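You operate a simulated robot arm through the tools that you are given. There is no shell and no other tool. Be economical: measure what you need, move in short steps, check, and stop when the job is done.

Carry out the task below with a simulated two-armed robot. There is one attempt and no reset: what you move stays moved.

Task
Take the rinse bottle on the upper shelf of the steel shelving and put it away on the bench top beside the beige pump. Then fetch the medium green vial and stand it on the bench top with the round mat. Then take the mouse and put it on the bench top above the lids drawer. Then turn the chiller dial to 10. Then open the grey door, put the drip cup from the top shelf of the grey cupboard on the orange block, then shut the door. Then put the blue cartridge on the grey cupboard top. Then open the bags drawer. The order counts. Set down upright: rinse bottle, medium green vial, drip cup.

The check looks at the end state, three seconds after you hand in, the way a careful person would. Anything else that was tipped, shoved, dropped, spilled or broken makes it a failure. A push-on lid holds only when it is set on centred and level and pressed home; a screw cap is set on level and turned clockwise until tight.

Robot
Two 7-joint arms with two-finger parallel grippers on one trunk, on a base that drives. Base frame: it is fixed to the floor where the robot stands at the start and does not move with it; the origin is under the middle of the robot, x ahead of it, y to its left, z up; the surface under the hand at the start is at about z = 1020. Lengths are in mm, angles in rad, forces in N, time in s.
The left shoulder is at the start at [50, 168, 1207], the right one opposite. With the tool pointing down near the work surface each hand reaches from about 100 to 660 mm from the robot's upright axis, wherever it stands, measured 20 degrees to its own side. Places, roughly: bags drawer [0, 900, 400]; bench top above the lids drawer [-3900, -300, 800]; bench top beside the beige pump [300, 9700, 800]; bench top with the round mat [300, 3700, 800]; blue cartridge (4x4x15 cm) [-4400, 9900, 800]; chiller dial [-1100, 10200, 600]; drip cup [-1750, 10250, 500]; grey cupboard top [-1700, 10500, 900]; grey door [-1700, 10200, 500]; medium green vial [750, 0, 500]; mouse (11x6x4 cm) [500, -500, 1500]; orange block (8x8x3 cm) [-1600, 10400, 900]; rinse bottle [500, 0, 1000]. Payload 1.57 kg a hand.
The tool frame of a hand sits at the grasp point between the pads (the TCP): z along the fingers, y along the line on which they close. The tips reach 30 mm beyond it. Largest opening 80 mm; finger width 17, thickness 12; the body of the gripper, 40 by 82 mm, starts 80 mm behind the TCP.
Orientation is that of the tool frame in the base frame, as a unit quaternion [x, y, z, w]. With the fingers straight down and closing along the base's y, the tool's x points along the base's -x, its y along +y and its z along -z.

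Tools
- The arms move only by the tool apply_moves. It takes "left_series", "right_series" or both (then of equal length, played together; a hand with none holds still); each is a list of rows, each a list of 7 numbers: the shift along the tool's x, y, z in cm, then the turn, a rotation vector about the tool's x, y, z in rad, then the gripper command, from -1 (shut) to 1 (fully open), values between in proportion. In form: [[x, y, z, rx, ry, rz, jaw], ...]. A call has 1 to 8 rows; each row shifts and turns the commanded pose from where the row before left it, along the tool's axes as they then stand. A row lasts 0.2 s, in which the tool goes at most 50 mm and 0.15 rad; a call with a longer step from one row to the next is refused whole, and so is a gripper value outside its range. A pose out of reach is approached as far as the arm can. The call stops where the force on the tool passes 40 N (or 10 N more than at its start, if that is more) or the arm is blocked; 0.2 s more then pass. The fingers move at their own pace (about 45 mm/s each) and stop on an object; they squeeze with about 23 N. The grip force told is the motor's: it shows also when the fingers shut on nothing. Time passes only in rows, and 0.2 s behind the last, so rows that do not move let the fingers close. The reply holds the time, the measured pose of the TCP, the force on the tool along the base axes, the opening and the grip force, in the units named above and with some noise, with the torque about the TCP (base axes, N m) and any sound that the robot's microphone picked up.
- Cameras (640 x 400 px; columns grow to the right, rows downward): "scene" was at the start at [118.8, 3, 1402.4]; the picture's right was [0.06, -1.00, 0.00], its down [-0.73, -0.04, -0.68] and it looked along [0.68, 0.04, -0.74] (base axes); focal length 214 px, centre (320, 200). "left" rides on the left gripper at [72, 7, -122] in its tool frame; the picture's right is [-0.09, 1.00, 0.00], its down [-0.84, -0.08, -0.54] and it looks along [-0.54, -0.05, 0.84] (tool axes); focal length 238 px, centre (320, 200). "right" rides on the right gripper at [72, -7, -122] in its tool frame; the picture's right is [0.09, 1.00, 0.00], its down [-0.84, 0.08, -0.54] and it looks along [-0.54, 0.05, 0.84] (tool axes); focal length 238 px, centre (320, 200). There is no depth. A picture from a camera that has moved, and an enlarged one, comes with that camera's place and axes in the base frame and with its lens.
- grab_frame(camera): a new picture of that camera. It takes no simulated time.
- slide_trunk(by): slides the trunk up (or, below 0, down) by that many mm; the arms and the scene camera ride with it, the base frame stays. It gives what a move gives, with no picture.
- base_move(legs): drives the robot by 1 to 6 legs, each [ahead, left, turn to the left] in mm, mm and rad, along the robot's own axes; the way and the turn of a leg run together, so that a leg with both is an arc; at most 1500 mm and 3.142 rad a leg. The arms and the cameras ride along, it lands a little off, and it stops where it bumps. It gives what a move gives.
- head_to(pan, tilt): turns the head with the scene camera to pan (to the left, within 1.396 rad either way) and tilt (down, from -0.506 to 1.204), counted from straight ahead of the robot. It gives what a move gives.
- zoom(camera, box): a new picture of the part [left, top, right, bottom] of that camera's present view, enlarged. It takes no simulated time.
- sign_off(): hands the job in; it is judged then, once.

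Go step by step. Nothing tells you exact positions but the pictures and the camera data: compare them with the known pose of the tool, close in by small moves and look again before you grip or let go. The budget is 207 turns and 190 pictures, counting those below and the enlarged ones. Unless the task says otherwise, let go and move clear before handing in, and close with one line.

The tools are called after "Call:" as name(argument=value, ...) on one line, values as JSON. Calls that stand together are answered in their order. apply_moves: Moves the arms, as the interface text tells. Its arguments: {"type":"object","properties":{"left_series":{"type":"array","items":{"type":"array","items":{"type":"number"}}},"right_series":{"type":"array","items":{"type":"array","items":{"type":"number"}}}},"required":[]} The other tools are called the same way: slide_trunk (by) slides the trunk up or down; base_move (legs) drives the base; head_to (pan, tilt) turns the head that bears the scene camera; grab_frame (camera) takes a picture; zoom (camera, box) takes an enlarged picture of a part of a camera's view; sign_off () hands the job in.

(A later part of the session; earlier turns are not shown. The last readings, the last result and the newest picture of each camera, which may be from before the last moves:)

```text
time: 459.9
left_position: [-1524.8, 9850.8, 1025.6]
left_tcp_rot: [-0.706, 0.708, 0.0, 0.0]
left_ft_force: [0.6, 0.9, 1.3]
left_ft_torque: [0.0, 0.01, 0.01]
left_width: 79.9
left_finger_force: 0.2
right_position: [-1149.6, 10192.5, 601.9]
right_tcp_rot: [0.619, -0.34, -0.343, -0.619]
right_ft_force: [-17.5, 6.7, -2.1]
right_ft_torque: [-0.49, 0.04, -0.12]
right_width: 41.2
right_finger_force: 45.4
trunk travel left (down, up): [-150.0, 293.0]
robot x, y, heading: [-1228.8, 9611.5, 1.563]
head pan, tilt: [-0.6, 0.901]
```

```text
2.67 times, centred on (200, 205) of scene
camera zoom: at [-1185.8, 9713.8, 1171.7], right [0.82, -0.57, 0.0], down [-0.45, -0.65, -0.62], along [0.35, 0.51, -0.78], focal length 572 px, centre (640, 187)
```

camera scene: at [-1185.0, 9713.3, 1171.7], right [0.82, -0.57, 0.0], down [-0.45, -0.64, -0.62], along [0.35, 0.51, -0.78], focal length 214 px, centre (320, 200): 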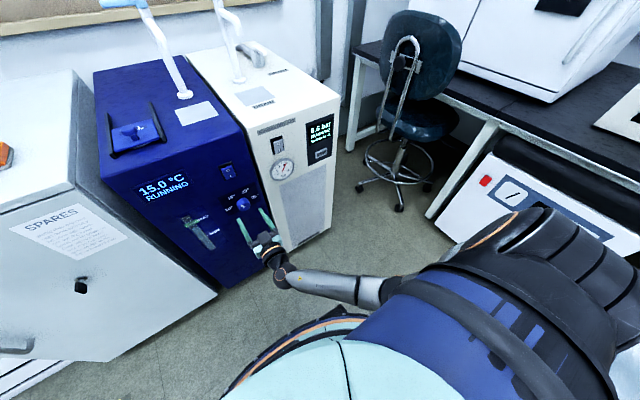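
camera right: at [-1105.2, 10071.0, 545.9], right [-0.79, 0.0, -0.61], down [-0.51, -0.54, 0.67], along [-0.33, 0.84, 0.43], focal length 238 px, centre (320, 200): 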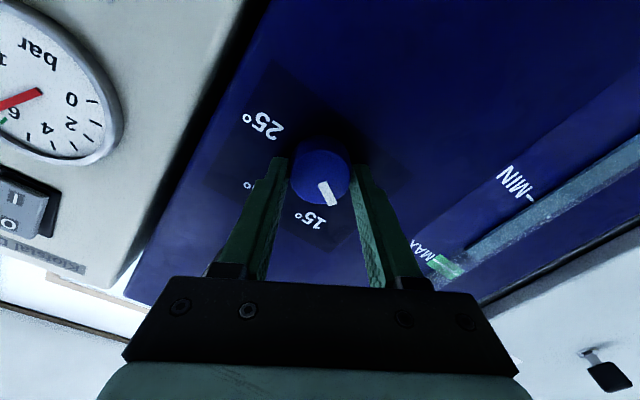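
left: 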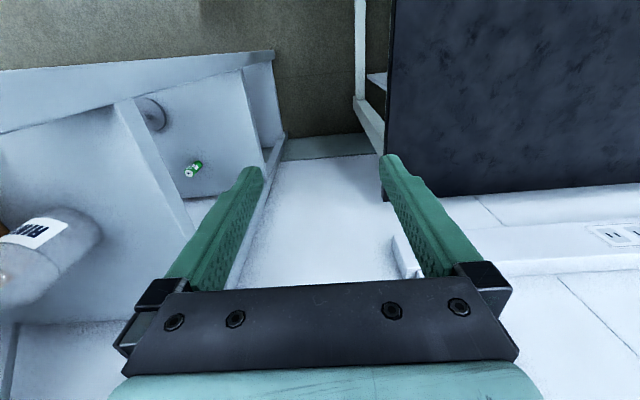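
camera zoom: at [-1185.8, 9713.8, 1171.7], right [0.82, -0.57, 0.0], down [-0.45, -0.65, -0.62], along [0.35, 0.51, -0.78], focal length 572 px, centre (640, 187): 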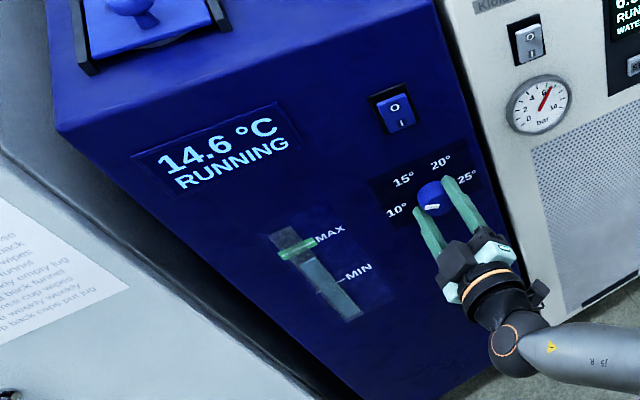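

The knob turns with the hand. Turning the remaining ~28°.

Call:
apply_moves(right_series=[[0, 0, 0, 0, 0, -0.14, -1], [0, 0, 0, 0, 0, -0.14, -1], [0, 0, 0, 0, 0, -0.14, -1], [0, 0, 0, 0, 0, -0.07, -1], [0, 0, 0, 0, 0, 0, -1]])

Call:
grab_frame(camera="right")

Call:
zoom(camera="scene", box=[200, 150, 290, 250])

```text
time: 461.1
left_position: [-1525.8, 9850.6, 1025.9]
left_tcp_rot: [-0.706, 0.708, -0.001, 0.001]
left_ft_force: [-0.2, -1.0, -0.1]
left_ft_torque: [-0.01, -0.03, 0.0]
left_width: 79.9
left_finger_force: 0.0
right_position: [-1150.5, 10192.8, 600.6]
right_tcp_rot: [0.685, -0.178, -0.184, -0.681]
right_ft_force: [-23.5, 11.7, -8.1]
right_ft_torque: [-0.48, 0.08, 0.05]
right_width: 41.0
right_finger_force: 44.4
trunk travel left (down, up): [-150.0, 293.0]
robot x, y, heading: [-1229.6, 9615.9, 1.573]
head pan, tilt: [-0.6, 0.901]
```

```text
67 pictures are left
camera right: at [-1083.7, 10071.1, 572.7], right [-0.41, -0.01, -0.91], down [-0.76, -0.55, 0.35], along [-0.5, 0.84, 0.22], focal length 238 px, centre (320, 200)
```

right: 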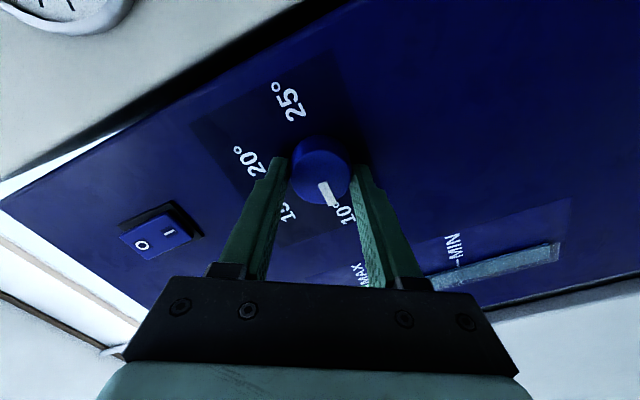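

```text
4.00 times, centred on (245, 200) of scene
camera zoom: at [-1186.0, 9714.4, 1171.6], right [0.82, -0.57, 0.0], down [-0.45, -0.65, -0.62], along [0.35, 0.51, -0.78], focal length 858 px, centre (620, 200)
```

zoom: 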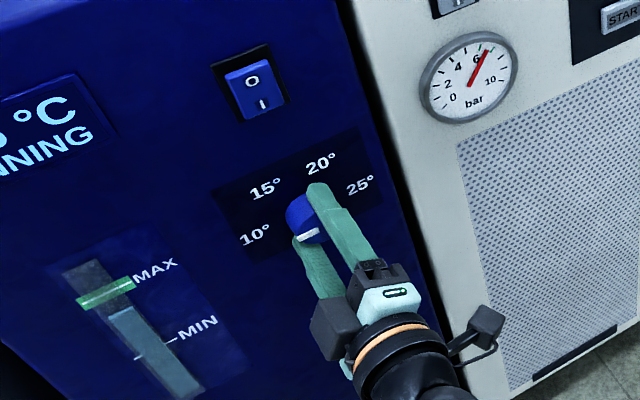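

The pointer lines up with 10. Releasing and backing away.

Call:
apply_moves(right_series=[[0, 0, 0, 0, 0, 0, 0.2], [0, 0, 0, 0, 0, 0, 0.5], [0, 0, -3, 0, 0, 0, 0.5], [0, 0, -4, 0, 0, 0, 0.5], [0, 0, -4, 0, 0, 0, 0.5], [0, 0, -4, 0, 0, 0, 0.5]])

Call:
zoom(camera="scene", box=[100, 130, 300, 260])

```text
time: 462.5
left_position: [-1525.0, 9849.6, 1026.7]
left_tcp_rot: [-0.706, 0.708, 0.0, 0.001]
left_ft_force: [0.6, -0.7, 0.0]
left_ft_torque: [0.02, -0.05, -0.02]
left_width: 79.9
left_finger_force: 0.0
right_position: [-1147.1, 10044.2, 600.3]
right_tcp_rot: [-0.682, 0.182, 0.182, 0.685]
right_ft_force: [0.5, 0.0, -1.0]
right_ft_torque: [0.02, 0.01, -0.02]
right_width: 60.2
right_finger_force: 0.1
trunk travel left (down, up): [-150.0, 293.0]
robot x, y, heading: [-1224.9, 9609.5, 1.567]
head pan, tilt: [-0.6, 0.901]
```

```text
3.08 times, centred on (200, 195) of scene
camera zoom: at [-1185.0, 9713.2, 1171.7], right [0.82, -0.57, 0.0], down [-0.45, -0.64, -0.62], along [0.35, 0.51, -0.78], focal length 660 px, centre (689, 215)
```

zoom: 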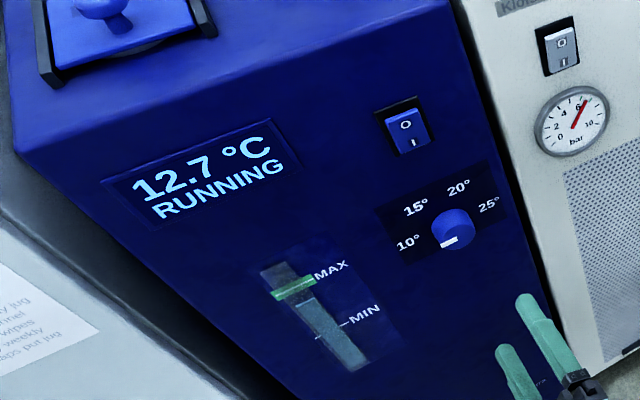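

Dial done (pointer on 10, temperature falling). Next the grey door: its handle is at the left, near [-1820, 10200, 520], hinge on the right. Restoring hand roll and moving to the left of the door.

Call:
apply_moves(right_series=[[0, 0, 0, 0, 0, 0.15, 0.5], [0, 0, 0, 0, 0, 0.15, 0.5], [0, 0, 0, 0, 0, 0.15, 0.5], [0, 0, 0, 0, 0, 0.15, 0.5], [0, 0, 0, 0, 0, 0.15, 0.5], [0, 0, 0, 0, 0, 0.15, 0.5], [0, 0, 0, 0, 0, 0.15, 0.5]])

Call:
base_move(legs=[[-200, 0, 0], [0, 760, 0]])

Call:
head_to(pan=-0.2, tilt=0.5)

Call:
grab_frame(camera="scene")

Call:
grab_frame(camera="right")

```text
time: 464.1
left_position: [-1524.6, 9850.1, 1027.0]
left_tcp_rot: [-0.706, 0.709, 0.0, 0.0]
left_ft_force: [0.2, 0.0, -0.3]
left_ft_torque: [-0.02, 0.03, -0.02]
left_width: 79.9
left_finger_force: 0.1
right_position: [-1147.0, 10041.6, 601.4]
right_tcp_rot: [-0.498, 0.499, 0.502, 0.501]
right_ft_force: [-0.3, -0.1, 0.1]
right_ft_torque: [0.0, -0.03, -0.03]
right_width: 60.0
right_finger_force: 0.2
trunk travel left (down, up): [-150.0, 293.0]
robot x, y, heading: [-1230.7, 9611.7, 1.565]
head pan, tilt: [-0.6, 0.901]
```

```text
time: 472.4
left_position: [-2290.0, 9656.8, 1026.9]
left_tcp_rot: [-0.703, 0.711, 0.001, 0.001]
left_ft_force: [0.2, 0.6, 0.7]
left_ft_torque: [0.01, 0.01, -0.02]
left_width: 80.3
left_finger_force: 0.0
right_position: [-1911.9, 9847.2, 602.0]
right_tcp_rot: [-0.497, 0.501, 0.499, 0.503]
right_ft_force: [-0.6, -0.2, 0.2]
right_ft_torque: [0.02, -0.02, -0.01]
right_width: 60.0
right_finger_force: 0.1
trunk travel left (down, up): [-150.0, 293.0]
robot x, y, heading: [-1992.3, 9418.6, 1.562]
head pan, tilt: [-0.6, 0.901]
```

```text
time: 473.3
left_position: [-2289.5, 9657.2, 1027.2]
left_tcp_rot: [-0.704, 0.71, 0.001, 0.0]
left_ft_force: [0.4, 0.0, 0.4]
left_ft_torque: [-0.02, 0.0, 0.0]
left_width: 80.1
left_finger_force: 0.1
right_position: [-1910.7, 9847.5, 602.1]
right_tcp_rot: [-0.497, 0.501, 0.499, 0.503]
right_ft_force: [0.0, -0.6, -0.3]
right_ft_torque: [0.01, -0.03, -0.02]
right_width: 60.2
right_finger_force: 0.1
trunk travel left (down, up): [-150.0, 293.0]
robot x, y, heading: [-1996.6, 9416.2, 1.56]
head pan, tilt: [-0.201, 0.499]
```

```text
64 pictures are left
camera scene: at [-1975.3, 9545.4, 1205.5], right [0.98, -0.21, 0.0], down [-0.1, -0.47, -0.88], along [0.18, 0.86, -0.48], focal length 214 px, centre (320, 200)
```

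scene: 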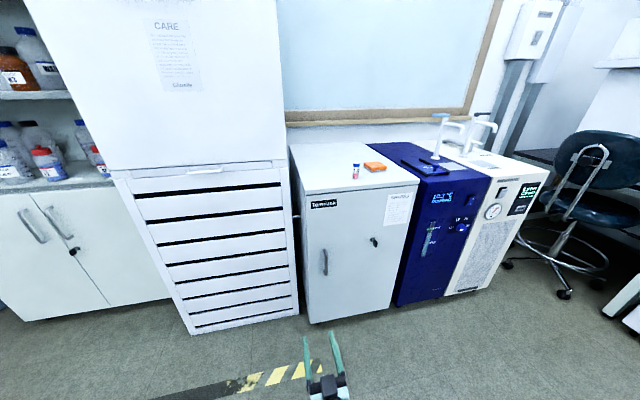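

```text
63 pictures are left
camera right: at [-1905.4, 9725.4, 530.4], right [-1.0, 0.01, -0.09], down [-0.08, -0.54, 0.83], along [-0.04, 0.84, 0.54], focal length 238 px, centre (320, 200)
```

right: 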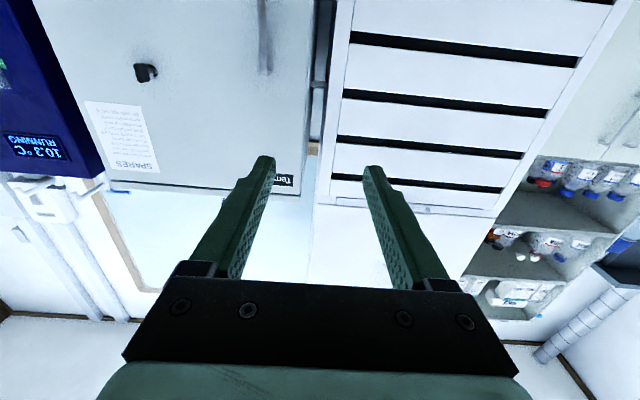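

Call:
apply_moves(right_series=[[2.5, -3.2, 0, 0, 0, 0, 0.5], [2.5, -3.2, 0, 0, 0, 0, 0.5], [2.4, -3.2, 0, 0, 0, 0, 0.5], [0, 0, 0, 0, 0, 0, 0.5]])

Call:
base_move(legs=[[200, 0, 0.01]])

Call:
grab_frame(camera="right")

Call:
zoom(camera="scene", box=[280, 220, 420, 360])

```text
time: 474.5
left_position: [-2290.1, 9656.6, 1024.9]
left_tcp_rot: [-0.704, 0.711, 0.001, 0.001]
left_ft_force: [0.2, -0.7, 0.0]
left_ft_torque: [0.0, -0.03, 0.01]
left_width: 80.1
left_finger_force: 0.1
right_position: [-1830.9, 9868.3, 560.2]
right_tcp_rot: [-0.464, 0.5, 0.531, 0.502]
right_ft_force: [0.1, 0.2, 0.2]
right_ft_torque: [-0.01, 0.02, -0.02]
right_width: 59.9
right_finger_force: 0.1
trunk travel left (down, up): [-150.0, 293.0]
robot x, y, heading: [-1995.8, 9418.7, 1.564]
head pan, tilt: [-0.201, 0.499]
stopped in row 4 (right hand): the arm was blocked; the commanded pose is now the measured one
```

```text
time: 476.1
left_position: [-2289.9, 9854.0, 1027.2]
left_tcp_rot: [-0.707, 0.707, -0.001, 0.001]
left_ft_force: [-0.1, -0.1, -1.1]
left_ft_torque: [0.0, 0.02, 0.02]
left_width: 80.1
left_finger_force: 0.0
right_position: [-1832.7, 10067.0, 559.5]
right_tcp_rot: [-0.469, 0.498, 0.531, 0.5]
right_ft_force: [-0.2, -0.6, 0.5]
right_ft_torque: [0.0, -0.01, -0.02]
right_width: 60.0
right_finger_force: 0.0
trunk travel left (down, up): [-150.0, 293.0]
robot x, y, heading: [-1990.8, 9616.9, 1.571]
head pan, tilt: [-0.201, 0.499]
```

```text
62 pictures are left
camera right: at [-1830.9, 9950.3, 480.7], right [-1.0, 0.0, -0.03], down [-0.03, -0.59, 0.8], along [-0.02, 0.8, 0.59], focal length 238 px, centre (320, 200)
```

right: 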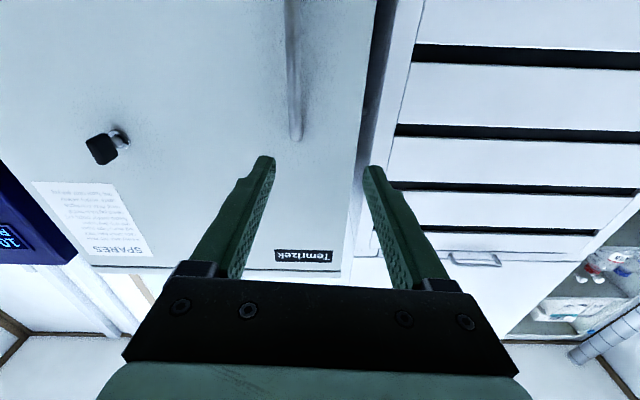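

```text
2.86 times, centred on (350, 290) of scene
camera zoom: at [-1976.0, 9745.4, 1205.6], right [0.98, -0.2, 0.0], down [-0.1, -0.47, -0.88], along [0.18, 0.86, -0.48], focal length 613 px, centre (234, -57)
```

zoom: 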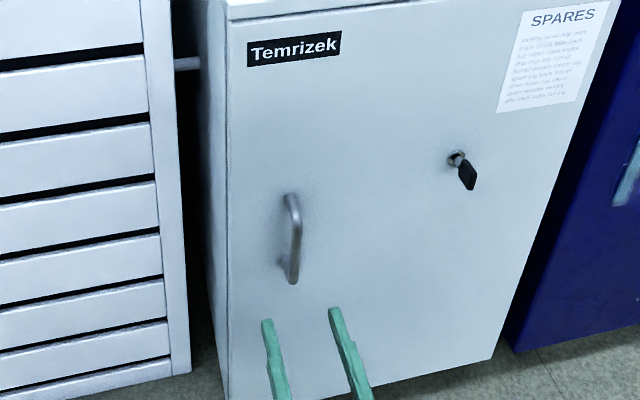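

Call:
apply_moves(right_series=[[-1.0, -2.2, 0, 0.002, 0.064, -0.06, 0.5], [0, 0, 3, 0, 0, 0, 0.5], [0, 0, 3, 0, 0, 0, 0.5], [0, 0, 0, 0, 0, 0, 0.5]])

Call:
grab_frame(camera="right")

Call:
zoom(camera="scene", box=[300, 230, 400, 330])

```text
time: 477.1
left_position: [-2291.0, 9854.3, 1026.1]
left_tcp_rot: [-0.707, 0.708, 0.0, 0.0]
left_ft_force: [0.5, 0.4, 0.3]
left_ft_torque: [-0.01, 0.03, 0.04]
left_width: 79.8
left_finger_force: 0.2
right_position: [-1809.3, 10127.0, 567.0]
right_tcp_rot: [-0.5, 0.5, 0.5, 0.5]
right_ft_force: [-0.2, 0.6, -0.1]
right_ft_torque: [0.02, 0.02, 0.02]
right_width: 60.0
right_finger_force: 0.1
trunk travel left (down, up): [-150.0, 293.0]
robot x, y, heading: [-1992.9, 9615.2, 1.562]
head pan, tilt: [-0.201, 0.499]
```

```text
60 pictures are left
camera right: at [-1803.7, 10004.9, 495.5], right [-1.0, 0.0, -0.09], down [-0.08, -0.54, 0.84], along [-0.05, 0.84, 0.54], focal length 238 px, centre (320, 200)
```

right: 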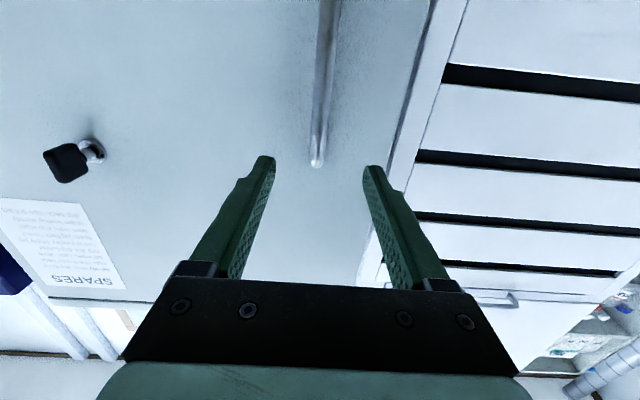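

```text
4.00 times, centred on (350, 280) of scene
camera zoom: at [-1975.1, 9744.9, 1205.6], right [0.98, -0.2, 0.0], down [-0.1, -0.47, -0.88], along [0.18, 0.86, -0.48], focal length 858 px, centre (200, -120)
```

zoom: 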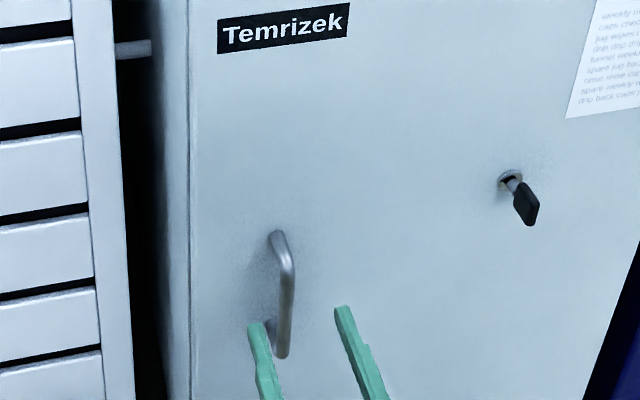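

Call:
apply_moves(right_series=[[0.4, 0, 2.7, 0, 0, 0, 0.5], [0.3, 0, 2.6, 0, 0, 0, 0.5], [0, 0, 0, 0, 0, 0, 0.5]])

Call:
zoom(camera="scene", box=[300, 230, 400, 330])

```text
time: 477.9
left_position: [-2290.4, 9854.4, 1026.9]
left_tcp_rot: [-0.706, 0.708, 0.0, 0.0]
left_ft_force: [-0.5, 0.0, 0.3]
left_ft_torque: [-0.02, -0.03, 0.01]
left_width: 80.1
left_finger_force: 0.0
right_position: [-1811.3, 10179.6, 560.2]
right_tcp_rot: [-0.5, 0.499, 0.501, 0.499]
right_ft_force: [0.2, 0.7, 0.3]
right_ft_torque: [-0.02, 0.02, 0.04]
right_width: 60.2
right_finger_force: 0.2
trunk travel left (down, up): [-150.0, 293.0]
robot x, y, heading: [-1993.2, 9617.6, 1.566]
head pan, tilt: [-0.201, 0.499]
```

```text
4.00 times, centred on (350, 280) of scene
camera zoom: at [-1975.1, 9744.9, 1205.6], right [0.98, -0.2, 0.0], down [-0.1, -0.47, -0.88], along [0.18, 0.86, -0.48], focal length 858 px, centre (200, -120)
```

zoom: 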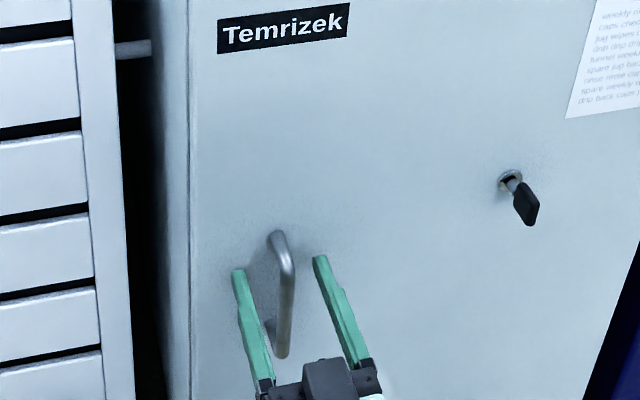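

Straddling the bar. Closing and pulling a first 30 mm.

Call:
apply_moves(right_series=[[0, 0, 0, 0, 0, 0, -1], [0, 0, 0, 0, 0, 0, -1], [0, 0, 0, 0, 0, 0, -1], [0, 0, -1, -0.03, 0, 0, -1], [0, 0, -1.5, -0.04, 0, 0, -1], [0, 0, -1.5, -0.04, 0, 0, -1]])

Call:
zoom(camera="scene", box=[280, 150, 420, 330])

```text
time: 479.3
left_position: [-2289.1, 9854.0, 1027.8]
left_tcp_rot: [-0.706, 0.708, 0.001, 0.0]
left_ft_force: [0.1, -1.2, -0.8]
left_ft_torque: [0.01, 0.02, 0.0]
left_width: 79.8
left_finger_force: 0.1
right_position: [-1802.1, 10142.1, 561.0]
right_tcp_rot: [0.524, -0.474, -0.523, -0.476]
right_ft_force: [25.8, 5.5, -2.4]
right_ft_torque: [-0.05, 0.08, -0.4]
right_width: 13.1
right_finger_force: 30.3
trunk travel left (down, up): [-150.0, 293.0]
robot x, y, heading: [-1989.9, 9619.9, 1.569]
head pan, tilt: [-0.201, 0.499]
```

```text
2.22 times, centred on (350, 240) of scene
camera zoom: at [-1973.6, 9745.3, 1205.5], right [0.98, -0.2, 0.0], down [-0.1, -0.47, -0.88], along [0.18, 0.86, -0.48], focal length 477 px, centre (253, 111)
```

zoom: 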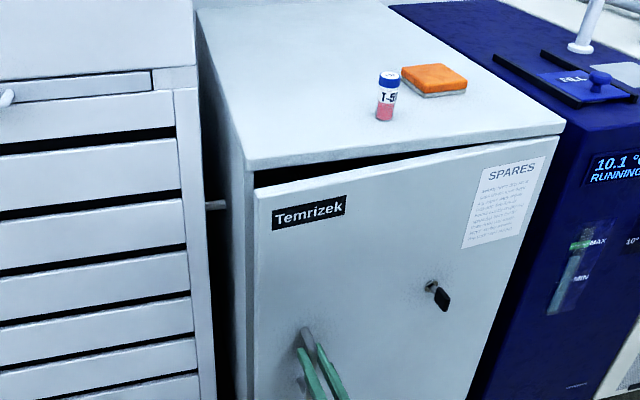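

The door is opening. Continue along the arc with the hand turning.

Call:
apply_moves(right_series=[[0, -0.6, -2.8, -0.08, 0, 0, -1], [0, -0.4, -2.9, -0.08, 0, 0, -1], [0, -0.36, -2.97, -0.08, 0, 0, -1], [0, -0.36, -2.97, -0.08, 0, 0, -1], [0, -0.36, -2.97, -0.08, 0, 0, -1]])

Call:
grab_frame(camera="scene")

```text
time: 480.5
left_position: [-2288.7, 9854.9, 1026.7]
left_tcp_rot: [-0.707, 0.708, 0.002, 0.0]
left_ft_force: [-0.7, -0.9, 0.0]
left_ft_torque: [0.01, -0.01, 0.01]
left_width: 80.0
left_finger_force: 0.2
right_position: [-1743.7, 10009.0, 560.8]
right_tcp_rot: [0.608, -0.362, -0.607, -0.361]
right_ft_force: [28.4, 18.0, -2.2]
right_ft_torque: [-0.26, -0.15, -0.51]
right_width: 12.6
right_finger_force: 29.8
trunk travel left (down, up): [-150.0, 293.0]
robot x, y, heading: [-1995.8, 9613.2, 1.564]
head pan, tilt: [-0.201, 0.499]
```

```text
56 pictures are left
camera scene: at [-1973.8, 9745.9, 1205.5], right [0.98, -0.2, 0.0], down [-0.1, -0.47, -0.88], along [0.18, 0.86, -0.48], focal length 214 px, centre (320, 200)
```

scene: 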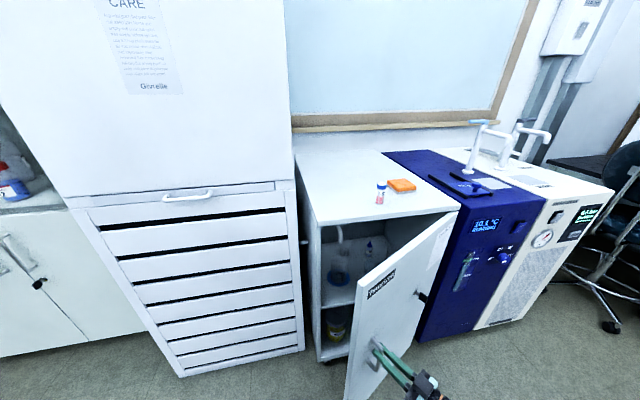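

Call:
apply_moves(right_series=[[0, -0.9, -3.3, -0.09, 0, 0, -1], [0, -0.45, -3.35, -0.09, 0, 0, -1], [0, -0.45, -3.35, -0.09, 0, 0, -1], [0, -0.45, -3.35, -0.09, 0, 0, -1], [0, -0.45, -3.35, -0.09, 0, 0, -1]])

Call:
grab_frame(camera="scene")

```text
time: 481.1
left_position: [-2290.7, 9852.5, 1025.8]
left_tcp_rot: [-0.706, 0.708, 0.001, 0.0]
left_ft_force: [0.3, -0.3, 0.8]
left_ft_torque: [0.03, 0.06, 0.04]
left_width: 80.0
left_finger_force: 0.1
right_position: [-1720.3, 9980.8, 569.4]
right_tcp_rot: [-0.622, 0.311, 0.642, 0.321]
right_ft_force: [2.3, 0.9, -2.4]
right_ft_torque: [-0.86, -0.26, -0.43]
right_width: 13.8
right_finger_force: 30.5
trunk travel left (down, up): [-150.0, 293.0]
robot x, y, heading: [-1988.7, 9618.0, 1.57]
head pan, tilt: [-0.201, 0.499]
stopped in row 2 (right hand): the force on the tool passed its limit at 57 N (the readings are from after the stop); the commanded pose is now the measured one
```

```text
55 pictures are left
camera scene: at [-1975.3, 9744.1, 1205.7], right [0.98, -0.2, 0.0], down [-0.1, -0.47, -0.88], along [0.18, 0.86, -0.48], focal length 214 px, centre (320, 200)
```

scene: 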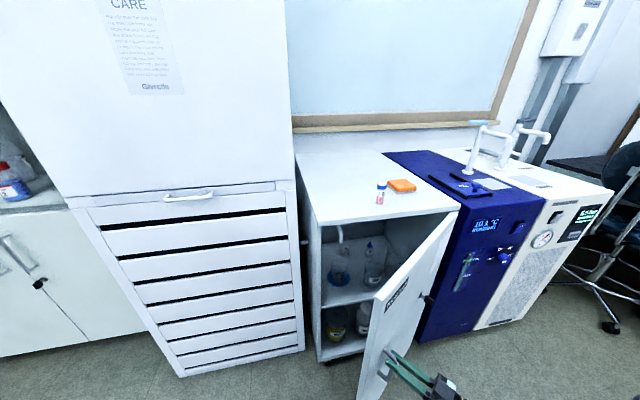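

The arm got cramped; the door is open ~37°. I'll release the handle, back off, raise the trunk, and then push the door from inside.

Call:
apply_moves(right_series=[[0, 0, 0, 0, 0, 0, 0], [0, 0, 0, 0, 0, 0, 0.5], [0, 0, -3, 0, 0, 0, 0.5], [0, 0, -4, 0, 0, 0, 0.5]])

Call:
slide_trunk(by=150)

Call:
base_move(legs=[[-220, 0, 0]])

Call:
apply_moves(right_series=[[0, 0, 0, 0.14, 0, 0, -1], [0, 0, 0, 0.14, 0, 0, -1], [0, 0, 0, 0.14, 0, 0, -1], [0, 0, 0, 0.14, 0, 0, -1], [0, 0, 0, 0.1, 0, 0, -1], [0, 4, 2, 0, 0, 0, -1], [0, 4, 2, 0, 0, 0, -1], [0, 0, 0, 0, 0, 0, -1]])

Call:
grab_frame(camera="scene")

```text
time: 482.1
left_position: [-2291.2, 9853.0, 1026.9]
left_tcp_rot: [0.707, -0.707, 0.0, -0.001]
left_ft_force: [-0.6, 0.2, -0.1]
left_ft_torque: [0.02, 0.0, -0.02]
left_width: 80.1
left_finger_force: 0.0
right_position: [-1679.5, 9923.4, 568.4]
right_tcp_rot: [-0.622, 0.309, 0.644, 0.321]
right_ft_force: [-0.1, 0.0, -0.5]
right_ft_torque: [0.0, -0.02, 0.02]
right_width: 59.9
right_finger_force: 0.1
trunk travel left (down, up): [-150.0, 293.0]
robot x, y, heading: [-1994.4, 9617.3, 1.57]
head pan, tilt: [-0.201, 0.499]
```

```text
time: 483.8
left_position: [-2291.0, 9853.6, 1176.7]
left_tcp_rot: [0.707, -0.707, -0.001, 0.0]
left_ft_force: [0.6, -0.5, 0.3]
left_ft_torque: [0.02, 0.0, 0.0]
left_width: 80.0
left_finger_force: 0.1
right_position: [-1680.1, 9925.3, 718.8]
right_tcp_rot: [-0.621, 0.31, 0.644, 0.323]
right_ft_force: [-0.3, 0.2, -0.1]
right_ft_torque: [-0.01, 0.04, 0.01]
right_width: 60.1
right_finger_force: 0.1
trunk travel left (down, up): [-300.0, 143.0]
robot x, y, heading: [-1993.7, 9613.7, 1.573]
head pan, tilt: [-0.201, 0.499]
```

```text
time: 485.5
left_position: [-2291.0, 9634.3, 1176.3]
left_tcp_rot: [-0.707, 0.707, 0.001, 0.001]
left_ft_force: [0.2, 0.7, -0.7]
left_ft_torque: [0.0, -0.02, 0.0]
left_width: 79.9
left_finger_force: 0.1
right_position: [-1680.0, 9706.4, 718.4]
right_tcp_rot: [-0.621, 0.308, 0.645, 0.322]
right_ft_force: [-0.5, -0.2, 0.4]
right_ft_torque: [-0.02, -0.02, -0.03]
right_width: 60.0
right_finger_force: 0.1
trunk travel left (down, up): [-300.0, 143.0]
robot x, y, heading: [-1994.7, 9396.9, 1.569]
head pan, tilt: [-0.201, 0.499]
```

```text
time: 487.3
left_position: [-2291.0, 9635.1, 1176.6]
left_tcp_rot: [-0.707, 0.707, 0.001, 0.001]
left_ft_force: [-0.2, 0.1, -0.2]
left_ft_torque: [-0.01, 0.0, 0.0]
left_width: 80.0
left_finger_force: 0.0
right_position: [-1761.9, 9747.4, 718.8]
right_tcp_rot: [-0.484, 0.501, 0.508, 0.506]
right_ft_force: [-0.4, 0.1, -1.0]
right_ft_torque: [0.0, 0.02, -0.01]
right_width: 0.0
right_finger_force: 21.4
trunk travel left (down, up): [-300.0, 143.0]
robot x, y, heading: [-1994.4, 9400.9, 1.572]
head pan, tilt: [-0.201, 0.499]
```

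```text
54 pictures are left
camera scene: at [-1975.8, 9525.9, 1355.6], right [0.98, -0.2, 0.0], down [-0.1, -0.47, -0.88], along [0.18, 0.86, -0.48], focal length 214 px, centre (320, 200)
```

scene: 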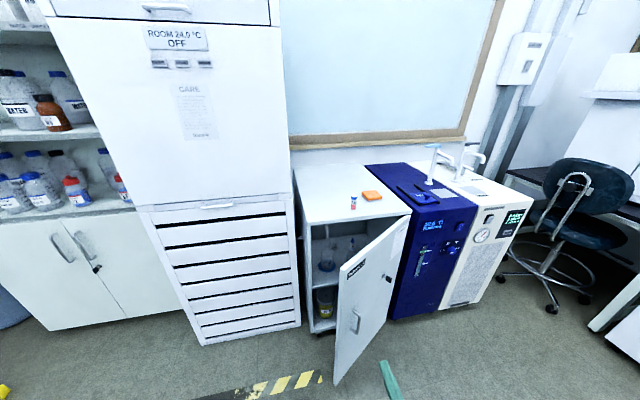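

Call:
apply_moves(right_series=[[0, 4.4, 0, 0, 0, 0, -1], [0, 4.6, 0, 0, 0, 0, -1], [0, 0, 0, 0, 0, 0, -1]])

Call:
base_move(legs=[[290, 0, 0]])

Call:
grab_frame(camera="scene")

```text
time: 488.1
left_position: [-2291.5, 9634.8, 1175.8]
left_tcp_rot: [0.707, -0.707, 0.0, 0.0]
left_ft_force: [0.3, -0.1, 0.0]
left_ft_torque: [-0.01, -0.02, -0.01]
left_width: 80.1
left_finger_force: 0.0
right_position: [-1847.8, 9751.2, 724.3]
right_tcp_rot: [-0.483, 0.497, 0.509, 0.51]
right_ft_force: [-0.6, -0.1, 1.3]
right_ft_torque: [-0.03, 0.01, 0.02]
right_width: 0.0
right_finger_force: 21.4
trunk travel left (down, up): [-300.0, 143.0]
robot x, y, heading: [-1994.1, 9398.2, 1.568]
head pan, tilt: [-0.201, 0.499]
```

```text
time: 490.1
left_position: [-2291.8, 9924.7, 1177.2]
left_tcp_rot: [-0.707, 0.707, 0.001, 0.001]
left_ft_force: [-0.3, -0.5, -0.8]
left_ft_torque: [0.0, -0.02, -0.01]
left_width: 79.8
left_finger_force: 0.0
right_position: [-1848.3, 10040.1, 723.9]
right_tcp_rot: [-0.482, 0.499, 0.509, 0.509]
right_ft_force: [-0.1, 0.4, 0.7]
right_ft_torque: [-0.01, 0.01, 0.02]
right_width: 0.0
right_finger_force: 21.4
trunk travel left (down, up): [-300.0, 143.0]
robot x, y, heading: [-1992.4, 9686.8, 1.573]
head pan, tilt: [-0.201, 0.499]
```

```text
53 pictures are left
camera scene: at [-1975.9, 9815.4, 1355.5], right [0.98, -0.2, 0.0], down [-0.1, -0.47, -0.88], along [0.18, 0.86, -0.48], focal length 214 px, centre (320, 200)
```

scene: 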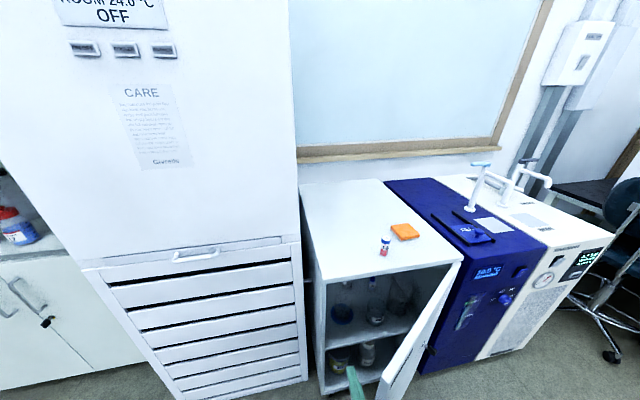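

The fingers are behind the door's edge. Sweeping right to push it open.

Call:
apply_moves(right_series=[[0, -4, 0, 0, 0, 0, -1], [0, -4, 0, 0, 0, 0, -1], [0, -4, 0, 0, 0, 0, -1], [0, -4, 0, 0, 0, 0, -1], [0, -4, 0, 0, 0, 0, -1], [0, -4, 0, 0, 0, 0, -1], [0, -4, 0, 0, 0, 0, -1]])

Call:
grab_frame(camera="scene")

```text
time: 490.5
left_position: [-2291.7, 9923.6, 1176.9]
left_tcp_rot: [0.708, -0.707, 0.0, 0.0]
left_ft_force: [0.6, -0.7, -0.4]
left_ft_torque: [-0.03, 0.06, 0.01]
left_width: 79.9
left_finger_force: 0.0
right_position: [-1826.4, 10031.6, 721.8]
right_tcp_rot: [-0.489, 0.498, 0.516, 0.496]
right_ft_force: [0.1, -0.6, -0.3]
right_ft_torque: [0.02, -0.03, -0.05]
right_width: 0.2
right_finger_force: 21.2
trunk travel left (down, up): [-300.0, 143.0]
robot x, y, heading: [-1995.7, 9686.7, 1.564]
head pan, tilt: [-0.201, 0.499]
stopped in row 2 (right hand): the force on the tool passed its limit at 54 N (the readings are from after the stop); the commanded pose is now the measured one
```

```text
52 pictures are left
camera scene: at [-1975.4, 9815.3, 1355.5], right [0.98, -0.2, 0.0], down [-0.1, -0.47, -0.88], along [0.17, 0.86, -0.48], focal length 214 px, centre (320, 200)
```

scene: 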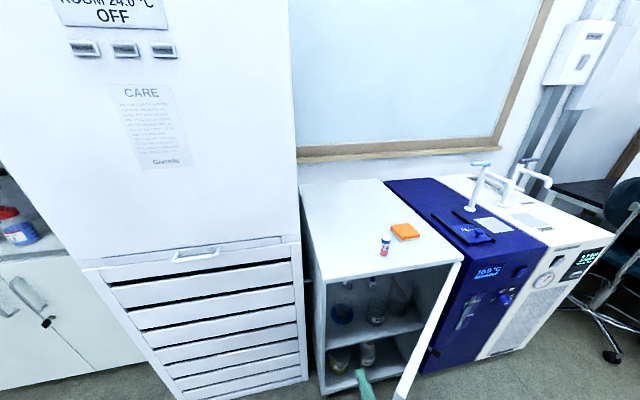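

It bumped the door but moved it; going slower now.

Call:
apply_moves(right_series=[[0, -1.2, 0, 0, 0, 0, -1], [0, -1.5, 0, 0, 0, 0, -1], [0, -1.8, 0, 0, 0, 0, -1], [0, -2, 0, 0, 0, 0, -1], [0, -2, 0, 0, 0, 0, -1], [0, -2, 0, 0, 0, 0, -1], [0, -2, 0, 0, 0, 0, -1], [0, -2, 0, 0, 0, 0, -1]])

Call:
apply_moves(right_series=[[0, -2, 0, 0, 0, 0, -1], [0, -2, 0, 0, 0, 0, -1], [0, -2, 0, 0, 0, 0, -1], [0, -2, 0, 0, 0, 0, -1], [0, -2, 0, 0, 0, 0, -1], [0, -2, 0, 0, 0, 0, -1]])

Call:
grab_frame(camera="scene")

```text
time: 491.1
left_position: [-2292.4, 9922.1, 1176.4]
left_tcp_rot: [0.707, -0.707, 0.0, 0.0]
left_ft_force: [0.7, 0.3, 0.1]
left_ft_torque: [-0.01, -0.01, -0.04]
left_width: 80.0
left_finger_force: 0.0
right_position: [-1813.6, 10024.1, 721.7]
right_tcp_rot: [-0.493, 0.499, 0.523, 0.485]
right_ft_force: [-6.2, -3.8, 5.8]
right_ft_torque: [-0.44, -0.14, -0.56]
right_width: 0.0
right_finger_force: 21.1
trunk travel left (down, up): [-300.0, 143.0]
robot x, y, heading: [-1996.6, 9689.2, 1.574]
head pan, tilt: [-0.201, 0.499]
stopped in row 3 (right hand): the force on the tool passed its limit at 48 N (the readings are from after the stop); the commanded pose is now the measured one
```

```text
time: 491.5
left_position: [-2291.8, 9921.8, 1175.4]
left_tcp_rot: [0.708, -0.707, 0.0, 0.0]
left_ft_force: [0.9, 0.3, 0.4]
left_ft_torque: [-0.01, 0.01, 0.0]
left_width: 80.3
left_finger_force: 0.0
right_position: [-1809.8, 10019.0, 720.9]
right_tcp_rot: [-0.497, 0.499, 0.529, 0.474]
right_ft_force: [-7.1, -5.7, 5.6]
right_ft_torque: [-0.49, -0.14, -0.6]
right_width: 0.0
right_finger_force: 21.5
trunk travel left (down, up): [-300.0, 143.0]
robot x, y, heading: [-1989.5, 9683.2, 1.571]
head pan, tilt: [-0.201, 0.499]
stopped in row 1 (right hand): the force on the tool passed its limit at 52 N (the readings are from after the stop); the commanded pose is now the measured one
```

```text
51 pictures are left
camera scene: at [-1976.7, 9814.5, 1355.6], right [0.98, -0.2, 0.0], down [-0.1, -0.47, -0.88], along [0.17, 0.86, -0.48], focal length 214 px, centre (320, 200)
```

scene: 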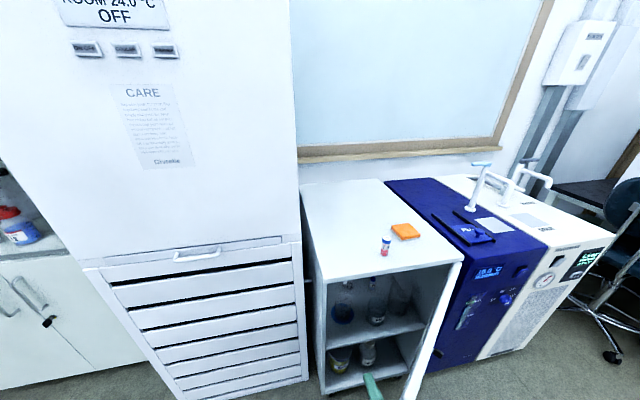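

The palm was jammed on the door's edge. I'll back off left, yaw the hand so the fingers point right behind the door, and pull it open from inside.

Call:
apply_moves(right_series=[[0, 4.5, 0, 0, 0, 0, -1], [0, 1.5, 0, 0.15, 0, 0, -1], [0, 0, 0, 0.15, 0, 0, -1], [0, 0, 0, 0.15, 0, 0, -1], [0, 0, 0, 0.15, 0, 0, -1], [0, 0, 0, 0.15, 0, 0, -1], [0, 0, 0, 0.15, 0, 0, -1], [0, 0, 0, 0.15, 0, 0, -1]])

Call:
apply_moves(right_series=[[0, 0, 0, 0.15, 0, 0, -1], [0, 1.5, 0.58, 0, 0, 0, -1], [0, 0, 0, 0, 0, 0, -1]])

Call:
grab_frame(camera="scene")

```text
time: 492.4
left_position: [-2295.4, 9921.4, 1176.3]
left_tcp_rot: [0.708, -0.706, 0.0, -0.001]
left_ft_force: [0.3, -0.2, -0.1]
left_ft_torque: [-0.01, -0.01, -0.03]
left_width: 80.3
left_finger_force: 0.0
right_position: [-1800.6, 10039.0, 728.4]
right_tcp_rot: [-0.436, 0.52, 0.427, 0.598]
right_ft_force: [-24.3, -18.6, 0.2]
right_ft_torque: [-0.47, 0.44, -2.07]
right_width: 0.0
right_finger_force: 21.5
trunk travel left (down, up): [-300.0, 143.0]
robot x, y, heading: [-1995.0, 9685.9, 1.575]
head pan, tilt: [-0.201, 0.499]
stopped in row 4 (right hand): the force on the tool passed its limit at 71 N (the readings are from after the stop); the commanded pose is now the measured one
```

```text
time: 492.6
left_position: [-2295.3, 9920.6, 1176.2]
left_tcp_rot: [0.708, -0.706, 0.001, 0.0]
left_ft_force: [0.7, 0.1, -0.4]
left_ft_torque: [0.0, 0.04, 0.01]
left_width: 80.0
left_finger_force: 0.1
right_position: [-1801.1, 10040.6, 729.6]
right_tcp_rot: [-0.436, 0.518, 0.426, 0.6]
right_ft_force: [-17.4, -12.0, 3.4]
right_ft_torque: [-0.55, 0.32, -1.43]
right_width: 0.1
right_finger_force: 21.0
trunk travel left (down, up): [-300.0, 143.0]
robot x, y, heading: [-1997.2, 9685.4, 1.575]
head pan, tilt: [-0.201, 0.499]
stopped in row 1 (right hand): the force on the tool passed its limit at 84 N (the readings are from after the stop); the commanded pose is now the measured one
```

```text
50 pictures are left
camera scene: at [-1979.5, 9812.7, 1355.8], right [0.98, -0.2, 0.0], down [-0.09, -0.47, -0.88], along [0.17, 0.86, -0.48], focal length 214 px, centre (320, 200)
```

scene: 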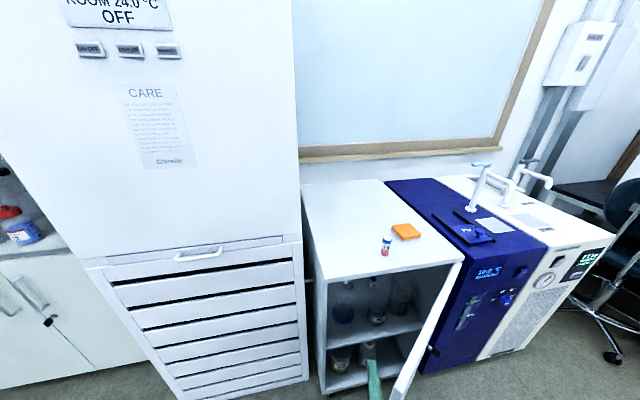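

Call:
grab_frame(camera="right")

Call:
zoom(camera="scene", box=[300, 250, 460, 400])

```text
49 pictures are left
camera right: at [-1818.6, 9924.8, 648.7], right [-0.95, 0.26, -0.17], down [-0.29, -0.55, 0.78], along [0.11, 0.79, 0.6], focal length 238 px, centre (320, 200)
```

right: 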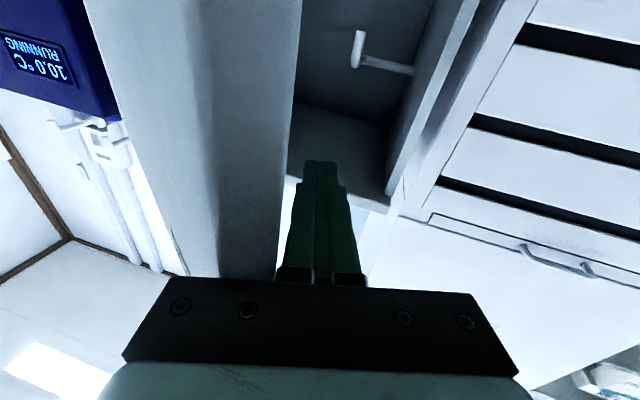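

```text
2.67 times, centred on (380, 325) of scene
camera zoom: at [-1979.5, 9812.7, 1355.8], right [0.98, -0.2, 0.0], down [-0.09, -0.47, -0.88], along [0.17, 0.86, -0.48], focal length 572 px, centre (160, -133)
```

zoom: 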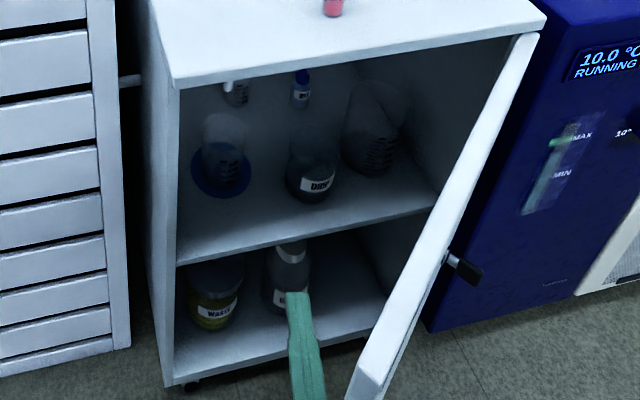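

The palm rests on the door's edge. I'll strafe the base left to free the hand, then yaw.

Call:
base_move(legs=[[0, 90, 0]])

Call:
apply_moves(right_series=[[0, 0, 0, 0.14, 0, 0, -1], [0, 0, 0, 0.14, 0, 0, -1], [0, 0, 0, 0.14, 0, 0, -1], [0, 0, 0, 0.14, 0, 0, -1], [0, 0, 0, 0.14, 0, 0, -1], [0, 0, 0, 0.14, 0, 0, -1], [0, 0, 0, 0.12, 0, 0, -1]])

Call:
grab_frame(camera="scene")

```text
time: 494.1
left_position: [-2384.7, 9921.6, 1176.7]
left_tcp_rot: [0.708, -0.706, -0.001, 0.0]
left_ft_force: [0.0, -0.5, -0.4]
left_ft_torque: [0.01, 0.03, 0.0]
left_width: 80.0
left_finger_force: 0.1
right_position: [-1890.5, 10038.8, 727.8]
right_tcp_rot: [-0.434, 0.522, 0.423, 0.601]
right_ft_force: [0.3, 0.0, -0.6]
right_ft_torque: [-0.01, -0.04, 0.0]
right_width: 0.4
right_finger_force: 21.4
trunk travel left (down, up): [-300.0, 143.0]
robot x, y, heading: [-2086.5, 9684.7, 1.572]
head pan, tilt: [-0.201, 0.499]
```

```text
time: 495.3
left_position: [-2384.9, 9920.9, 1176.0]
left_tcp_rot: [0.708, -0.707, 0.0, 0.0]
left_ft_force: [0.0, 0.3, 0.8]
left_ft_torque: [0.01, 0.01, -0.05]
left_width: 79.8
left_finger_force: 0.0
right_position: [-1829.8, 10040.5, 726.3]
right_tcp_rot: [-0.225, 0.578, 0.21, 0.756]
right_ft_force: [-0.8, 0.4, -0.5]
right_ft_torque: [0.02, 0.02, -0.01]
right_width: 0.0
right_finger_force: 21.4
trunk travel left (down, up): [-300.0, 143.0]
robot x, y, heading: [-2082.5, 9687.2, 1.574]
head pan, tilt: [-0.201, 0.499]
stopped in row 6 (right hand): the arm was blocked; the commanded pose is now the measured one
```

```text
47 pictures are left
camera scene: at [-2068.9, 9813.4, 1355.6], right [0.98, -0.2, 0.0], down [-0.1, -0.47, -0.88], along [0.17, 0.86, -0.48], focal length 214 px, centre (320, 200)
```

scene: 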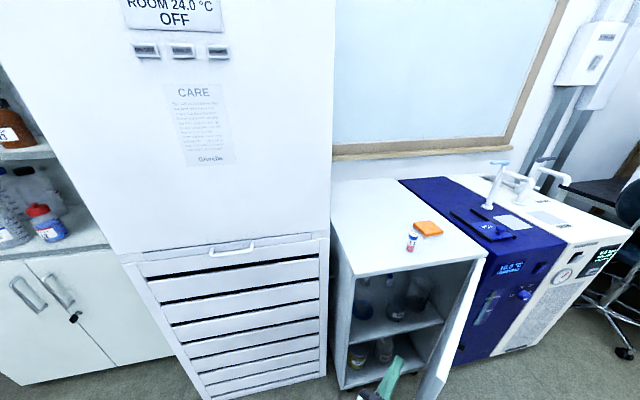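

The hand now points right behind the door. I'll use the base: shift right ~65 mm so the fingers get behind the door edge.

Call:
base_move(legs=[[0, -65, 0]])

Call:
zoom(camera="scene", box=[320, 240, 500, 400])

```text
time: 496.6
left_position: [-2319.7, 9921.1, 1175.9]
left_tcp_rot: [0.708, -0.707, 0.0, 0.0]
left_ft_force: [-0.2, 0.2, 0.6]
left_ft_torque: [0.0, 0.04, -0.03]
left_width: 80.1
left_finger_force: 0.0
right_position: [-1765.3, 10039.8, 725.8]
right_tcp_rot: [-0.224, 0.578, 0.209, 0.756]
right_ft_force: [-0.1, -0.5, -0.3]
right_ft_torque: [-0.03, 0.02, -0.05]
right_width: 0.0
right_finger_force: 21.4
trunk travel left (down, up): [-300.0, 143.0]
robot x, y, heading: [-2027.2, 9685.4, 1.57]
head pan, tilt: [-0.201, 0.499]
```

```text
2.50 times, centred on (410, 320) of scene
camera zoom: at [-2004.3, 9813.5, 1355.6], right [0.98, -0.2, 0.0], down [-0.1, -0.47, -0.88], along [0.17, 0.86, -0.48], focal length 536 px, centre (95, -100)
```

zoom: 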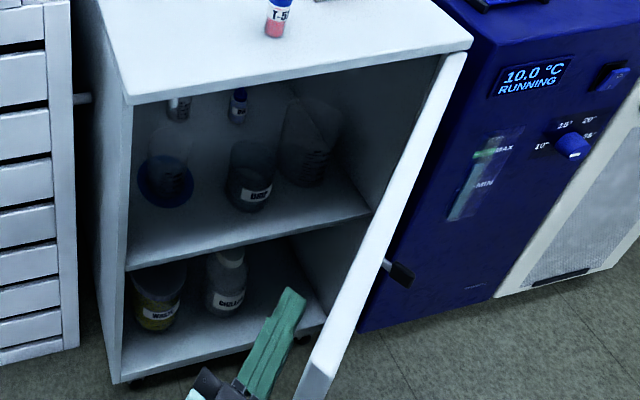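

Call:
base_move(legs=[[0, -25, 0], [-70, -60, 0]])

Call:
grab_frame(camera="scene")

```text
time: 497.3
left_position: [-2316.1, 9920.0, 1176.6]
left_tcp_rot: [0.708, -0.706, 0.0, -0.001]
left_ft_force: [0.3, 0.2, 0.0]
left_ft_torque: [-0.03, -0.03, 0.01]
left_width: 79.8
left_finger_force: 0.0
right_position: [-1763.0, 10040.0, 728.0]
right_tcp_rot: [-0.226, 0.577, 0.211, 0.756]
right_ft_force: [-10.9, -8.6, -0.8]
right_ft_torque: [-0.22, 0.39, -0.45]
right_width: 0.0
right_finger_force: 21.6
trunk travel left (down, up): [-300.0, 143.0]
robot x, y, heading: [-2015.6, 9681.8, 1.572]
head pan, tilt: [-0.201, 0.499]
stopped in leg 1: the force on the tool passed its limit at 85 N (the readings are from after the stop); the commanded pose is now the measured one
```

```text
45 pictures are left
camera scene: at [-2000.0, 9812.7, 1355.7], right [0.98, -0.2, 0.0], down [-0.09, -0.47, -0.88], along [0.17, 0.86, -0.48], focal length 214 px, centre (320, 200)
```

scene: 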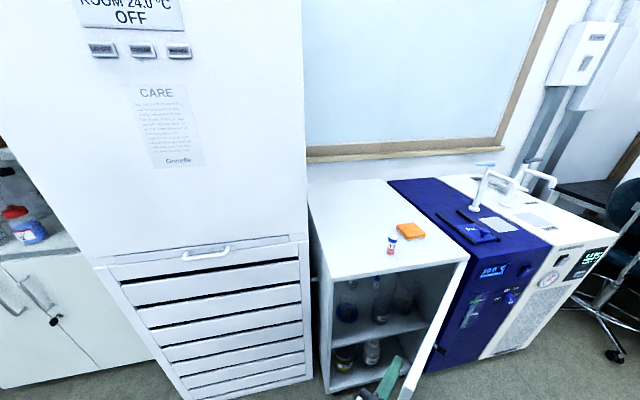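

Call:
base_move(legs=[[0, 8, 0], [-90, 0, 0]])

Call:
zoom(camera="scene", box=[320, 240, 500, 400])

```text
time: 498.8
left_position: [-2322.8, 9828.6, 1176.7]
left_tcp_rot: [0.708, -0.706, 0.0, -0.001]
left_ft_force: [0.5, 0.1, 0.6]
left_ft_torque: [0.01, 0.02, 0.01]
left_width: 79.9
left_finger_force: 0.1
right_position: [-1771.1, 9947.3, 726.9]
right_tcp_rot: [-0.227, 0.577, 0.213, 0.755]
right_ft_force: [-1.2, 0.6, 0.1]
right_ft_torque: [0.0, 0.0, 0.0]
right_width: 0.0
right_finger_force: 21.6
trunk travel left (down, up): [-300.0, 143.0]
robot x, y, heading: [-2022.3, 9593.2, 1.568]
head pan, tilt: [-0.201, 0.499]
```

```text
2.50 times, centred on (410, 320) of scene
camera zoom: at [-2006.8, 9721.3, 1355.7], right [0.98, -0.2, 0.0], down [-0.09, -0.47, -0.88], along [0.17, 0.86, -0.48], focal length 536 px, centre (95, -100)
```

zoom: 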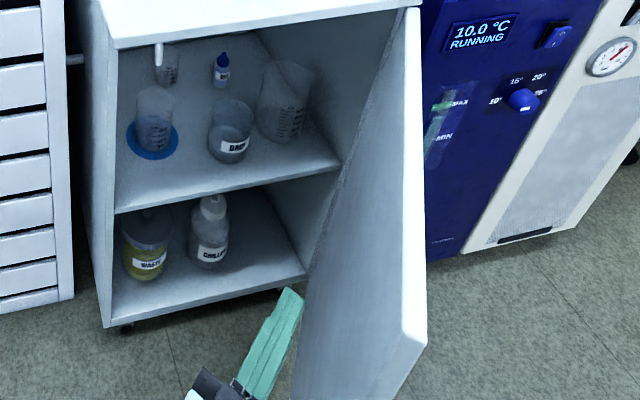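

The door is opening further. Pushing with the fingertips to the right.

Call:
base_move(legs=[[-20, -120, 0], [-20, -120, 0]])

Call:
grab_frame(camera="scene")

```text
time: 501.9
left_position: [-2080.8, 9790.1, 1176.5]
left_tcp_rot: [0.707, -0.707, 0.0, 0.001]
left_ft_force: [0.7, 0.6, -0.4]
left_ft_torque: [-0.02, 0.02, -0.01]
left_width: 80.0
left_finger_force: 0.0
right_position: [-1527.2, 9908.0, 727.7]
right_tcp_rot: [-0.226, 0.578, 0.211, 0.755]
right_ft_force: [0.1, 0.4, -0.2]
right_ft_torque: [-0.01, -0.01, -0.02]
right_width: 0.2
right_finger_force: 20.9
trunk travel left (down, up): [-300.0, 143.0]
robot x, y, heading: [-1781.9, 9556.2, 1.576]
head pan, tilt: [-0.201, 0.499]
```

```text
43 pictures are left
camera scene: at [-1764.8, 9681.7, 1355.6], right [0.98, -0.2, 0.0], down [-0.1, -0.47, -0.88], along [0.18, 0.86, -0.48], focal length 214 px, centre (320, 200)
```

scene: 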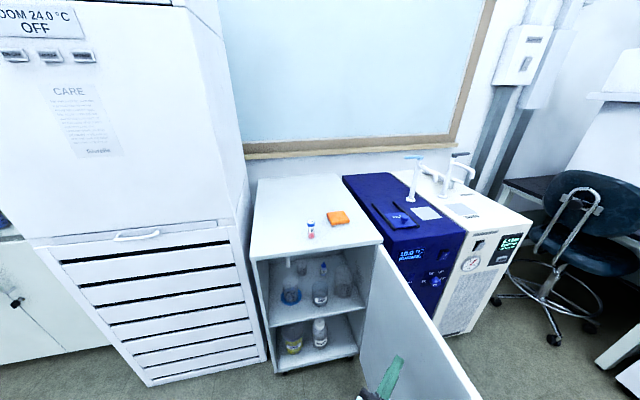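

The door is wide open. Zooming inside to identify the drip cup.

Call:
zoom(camera="scene", box=[240, 190, 390, 320])

```text
3.08 times, centred on (315, 255) of scene
camera zoom: at [-1764.8, 9681.7, 1355.6], right [0.98, -0.2, 0.0], down [-0.1, -0.47, -0.88], along [0.18, 0.86, -0.48], focal length 660 px, centre (335, 31)
```

zoom: 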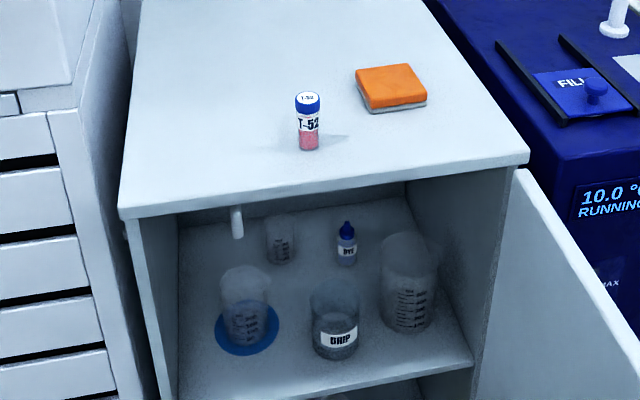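

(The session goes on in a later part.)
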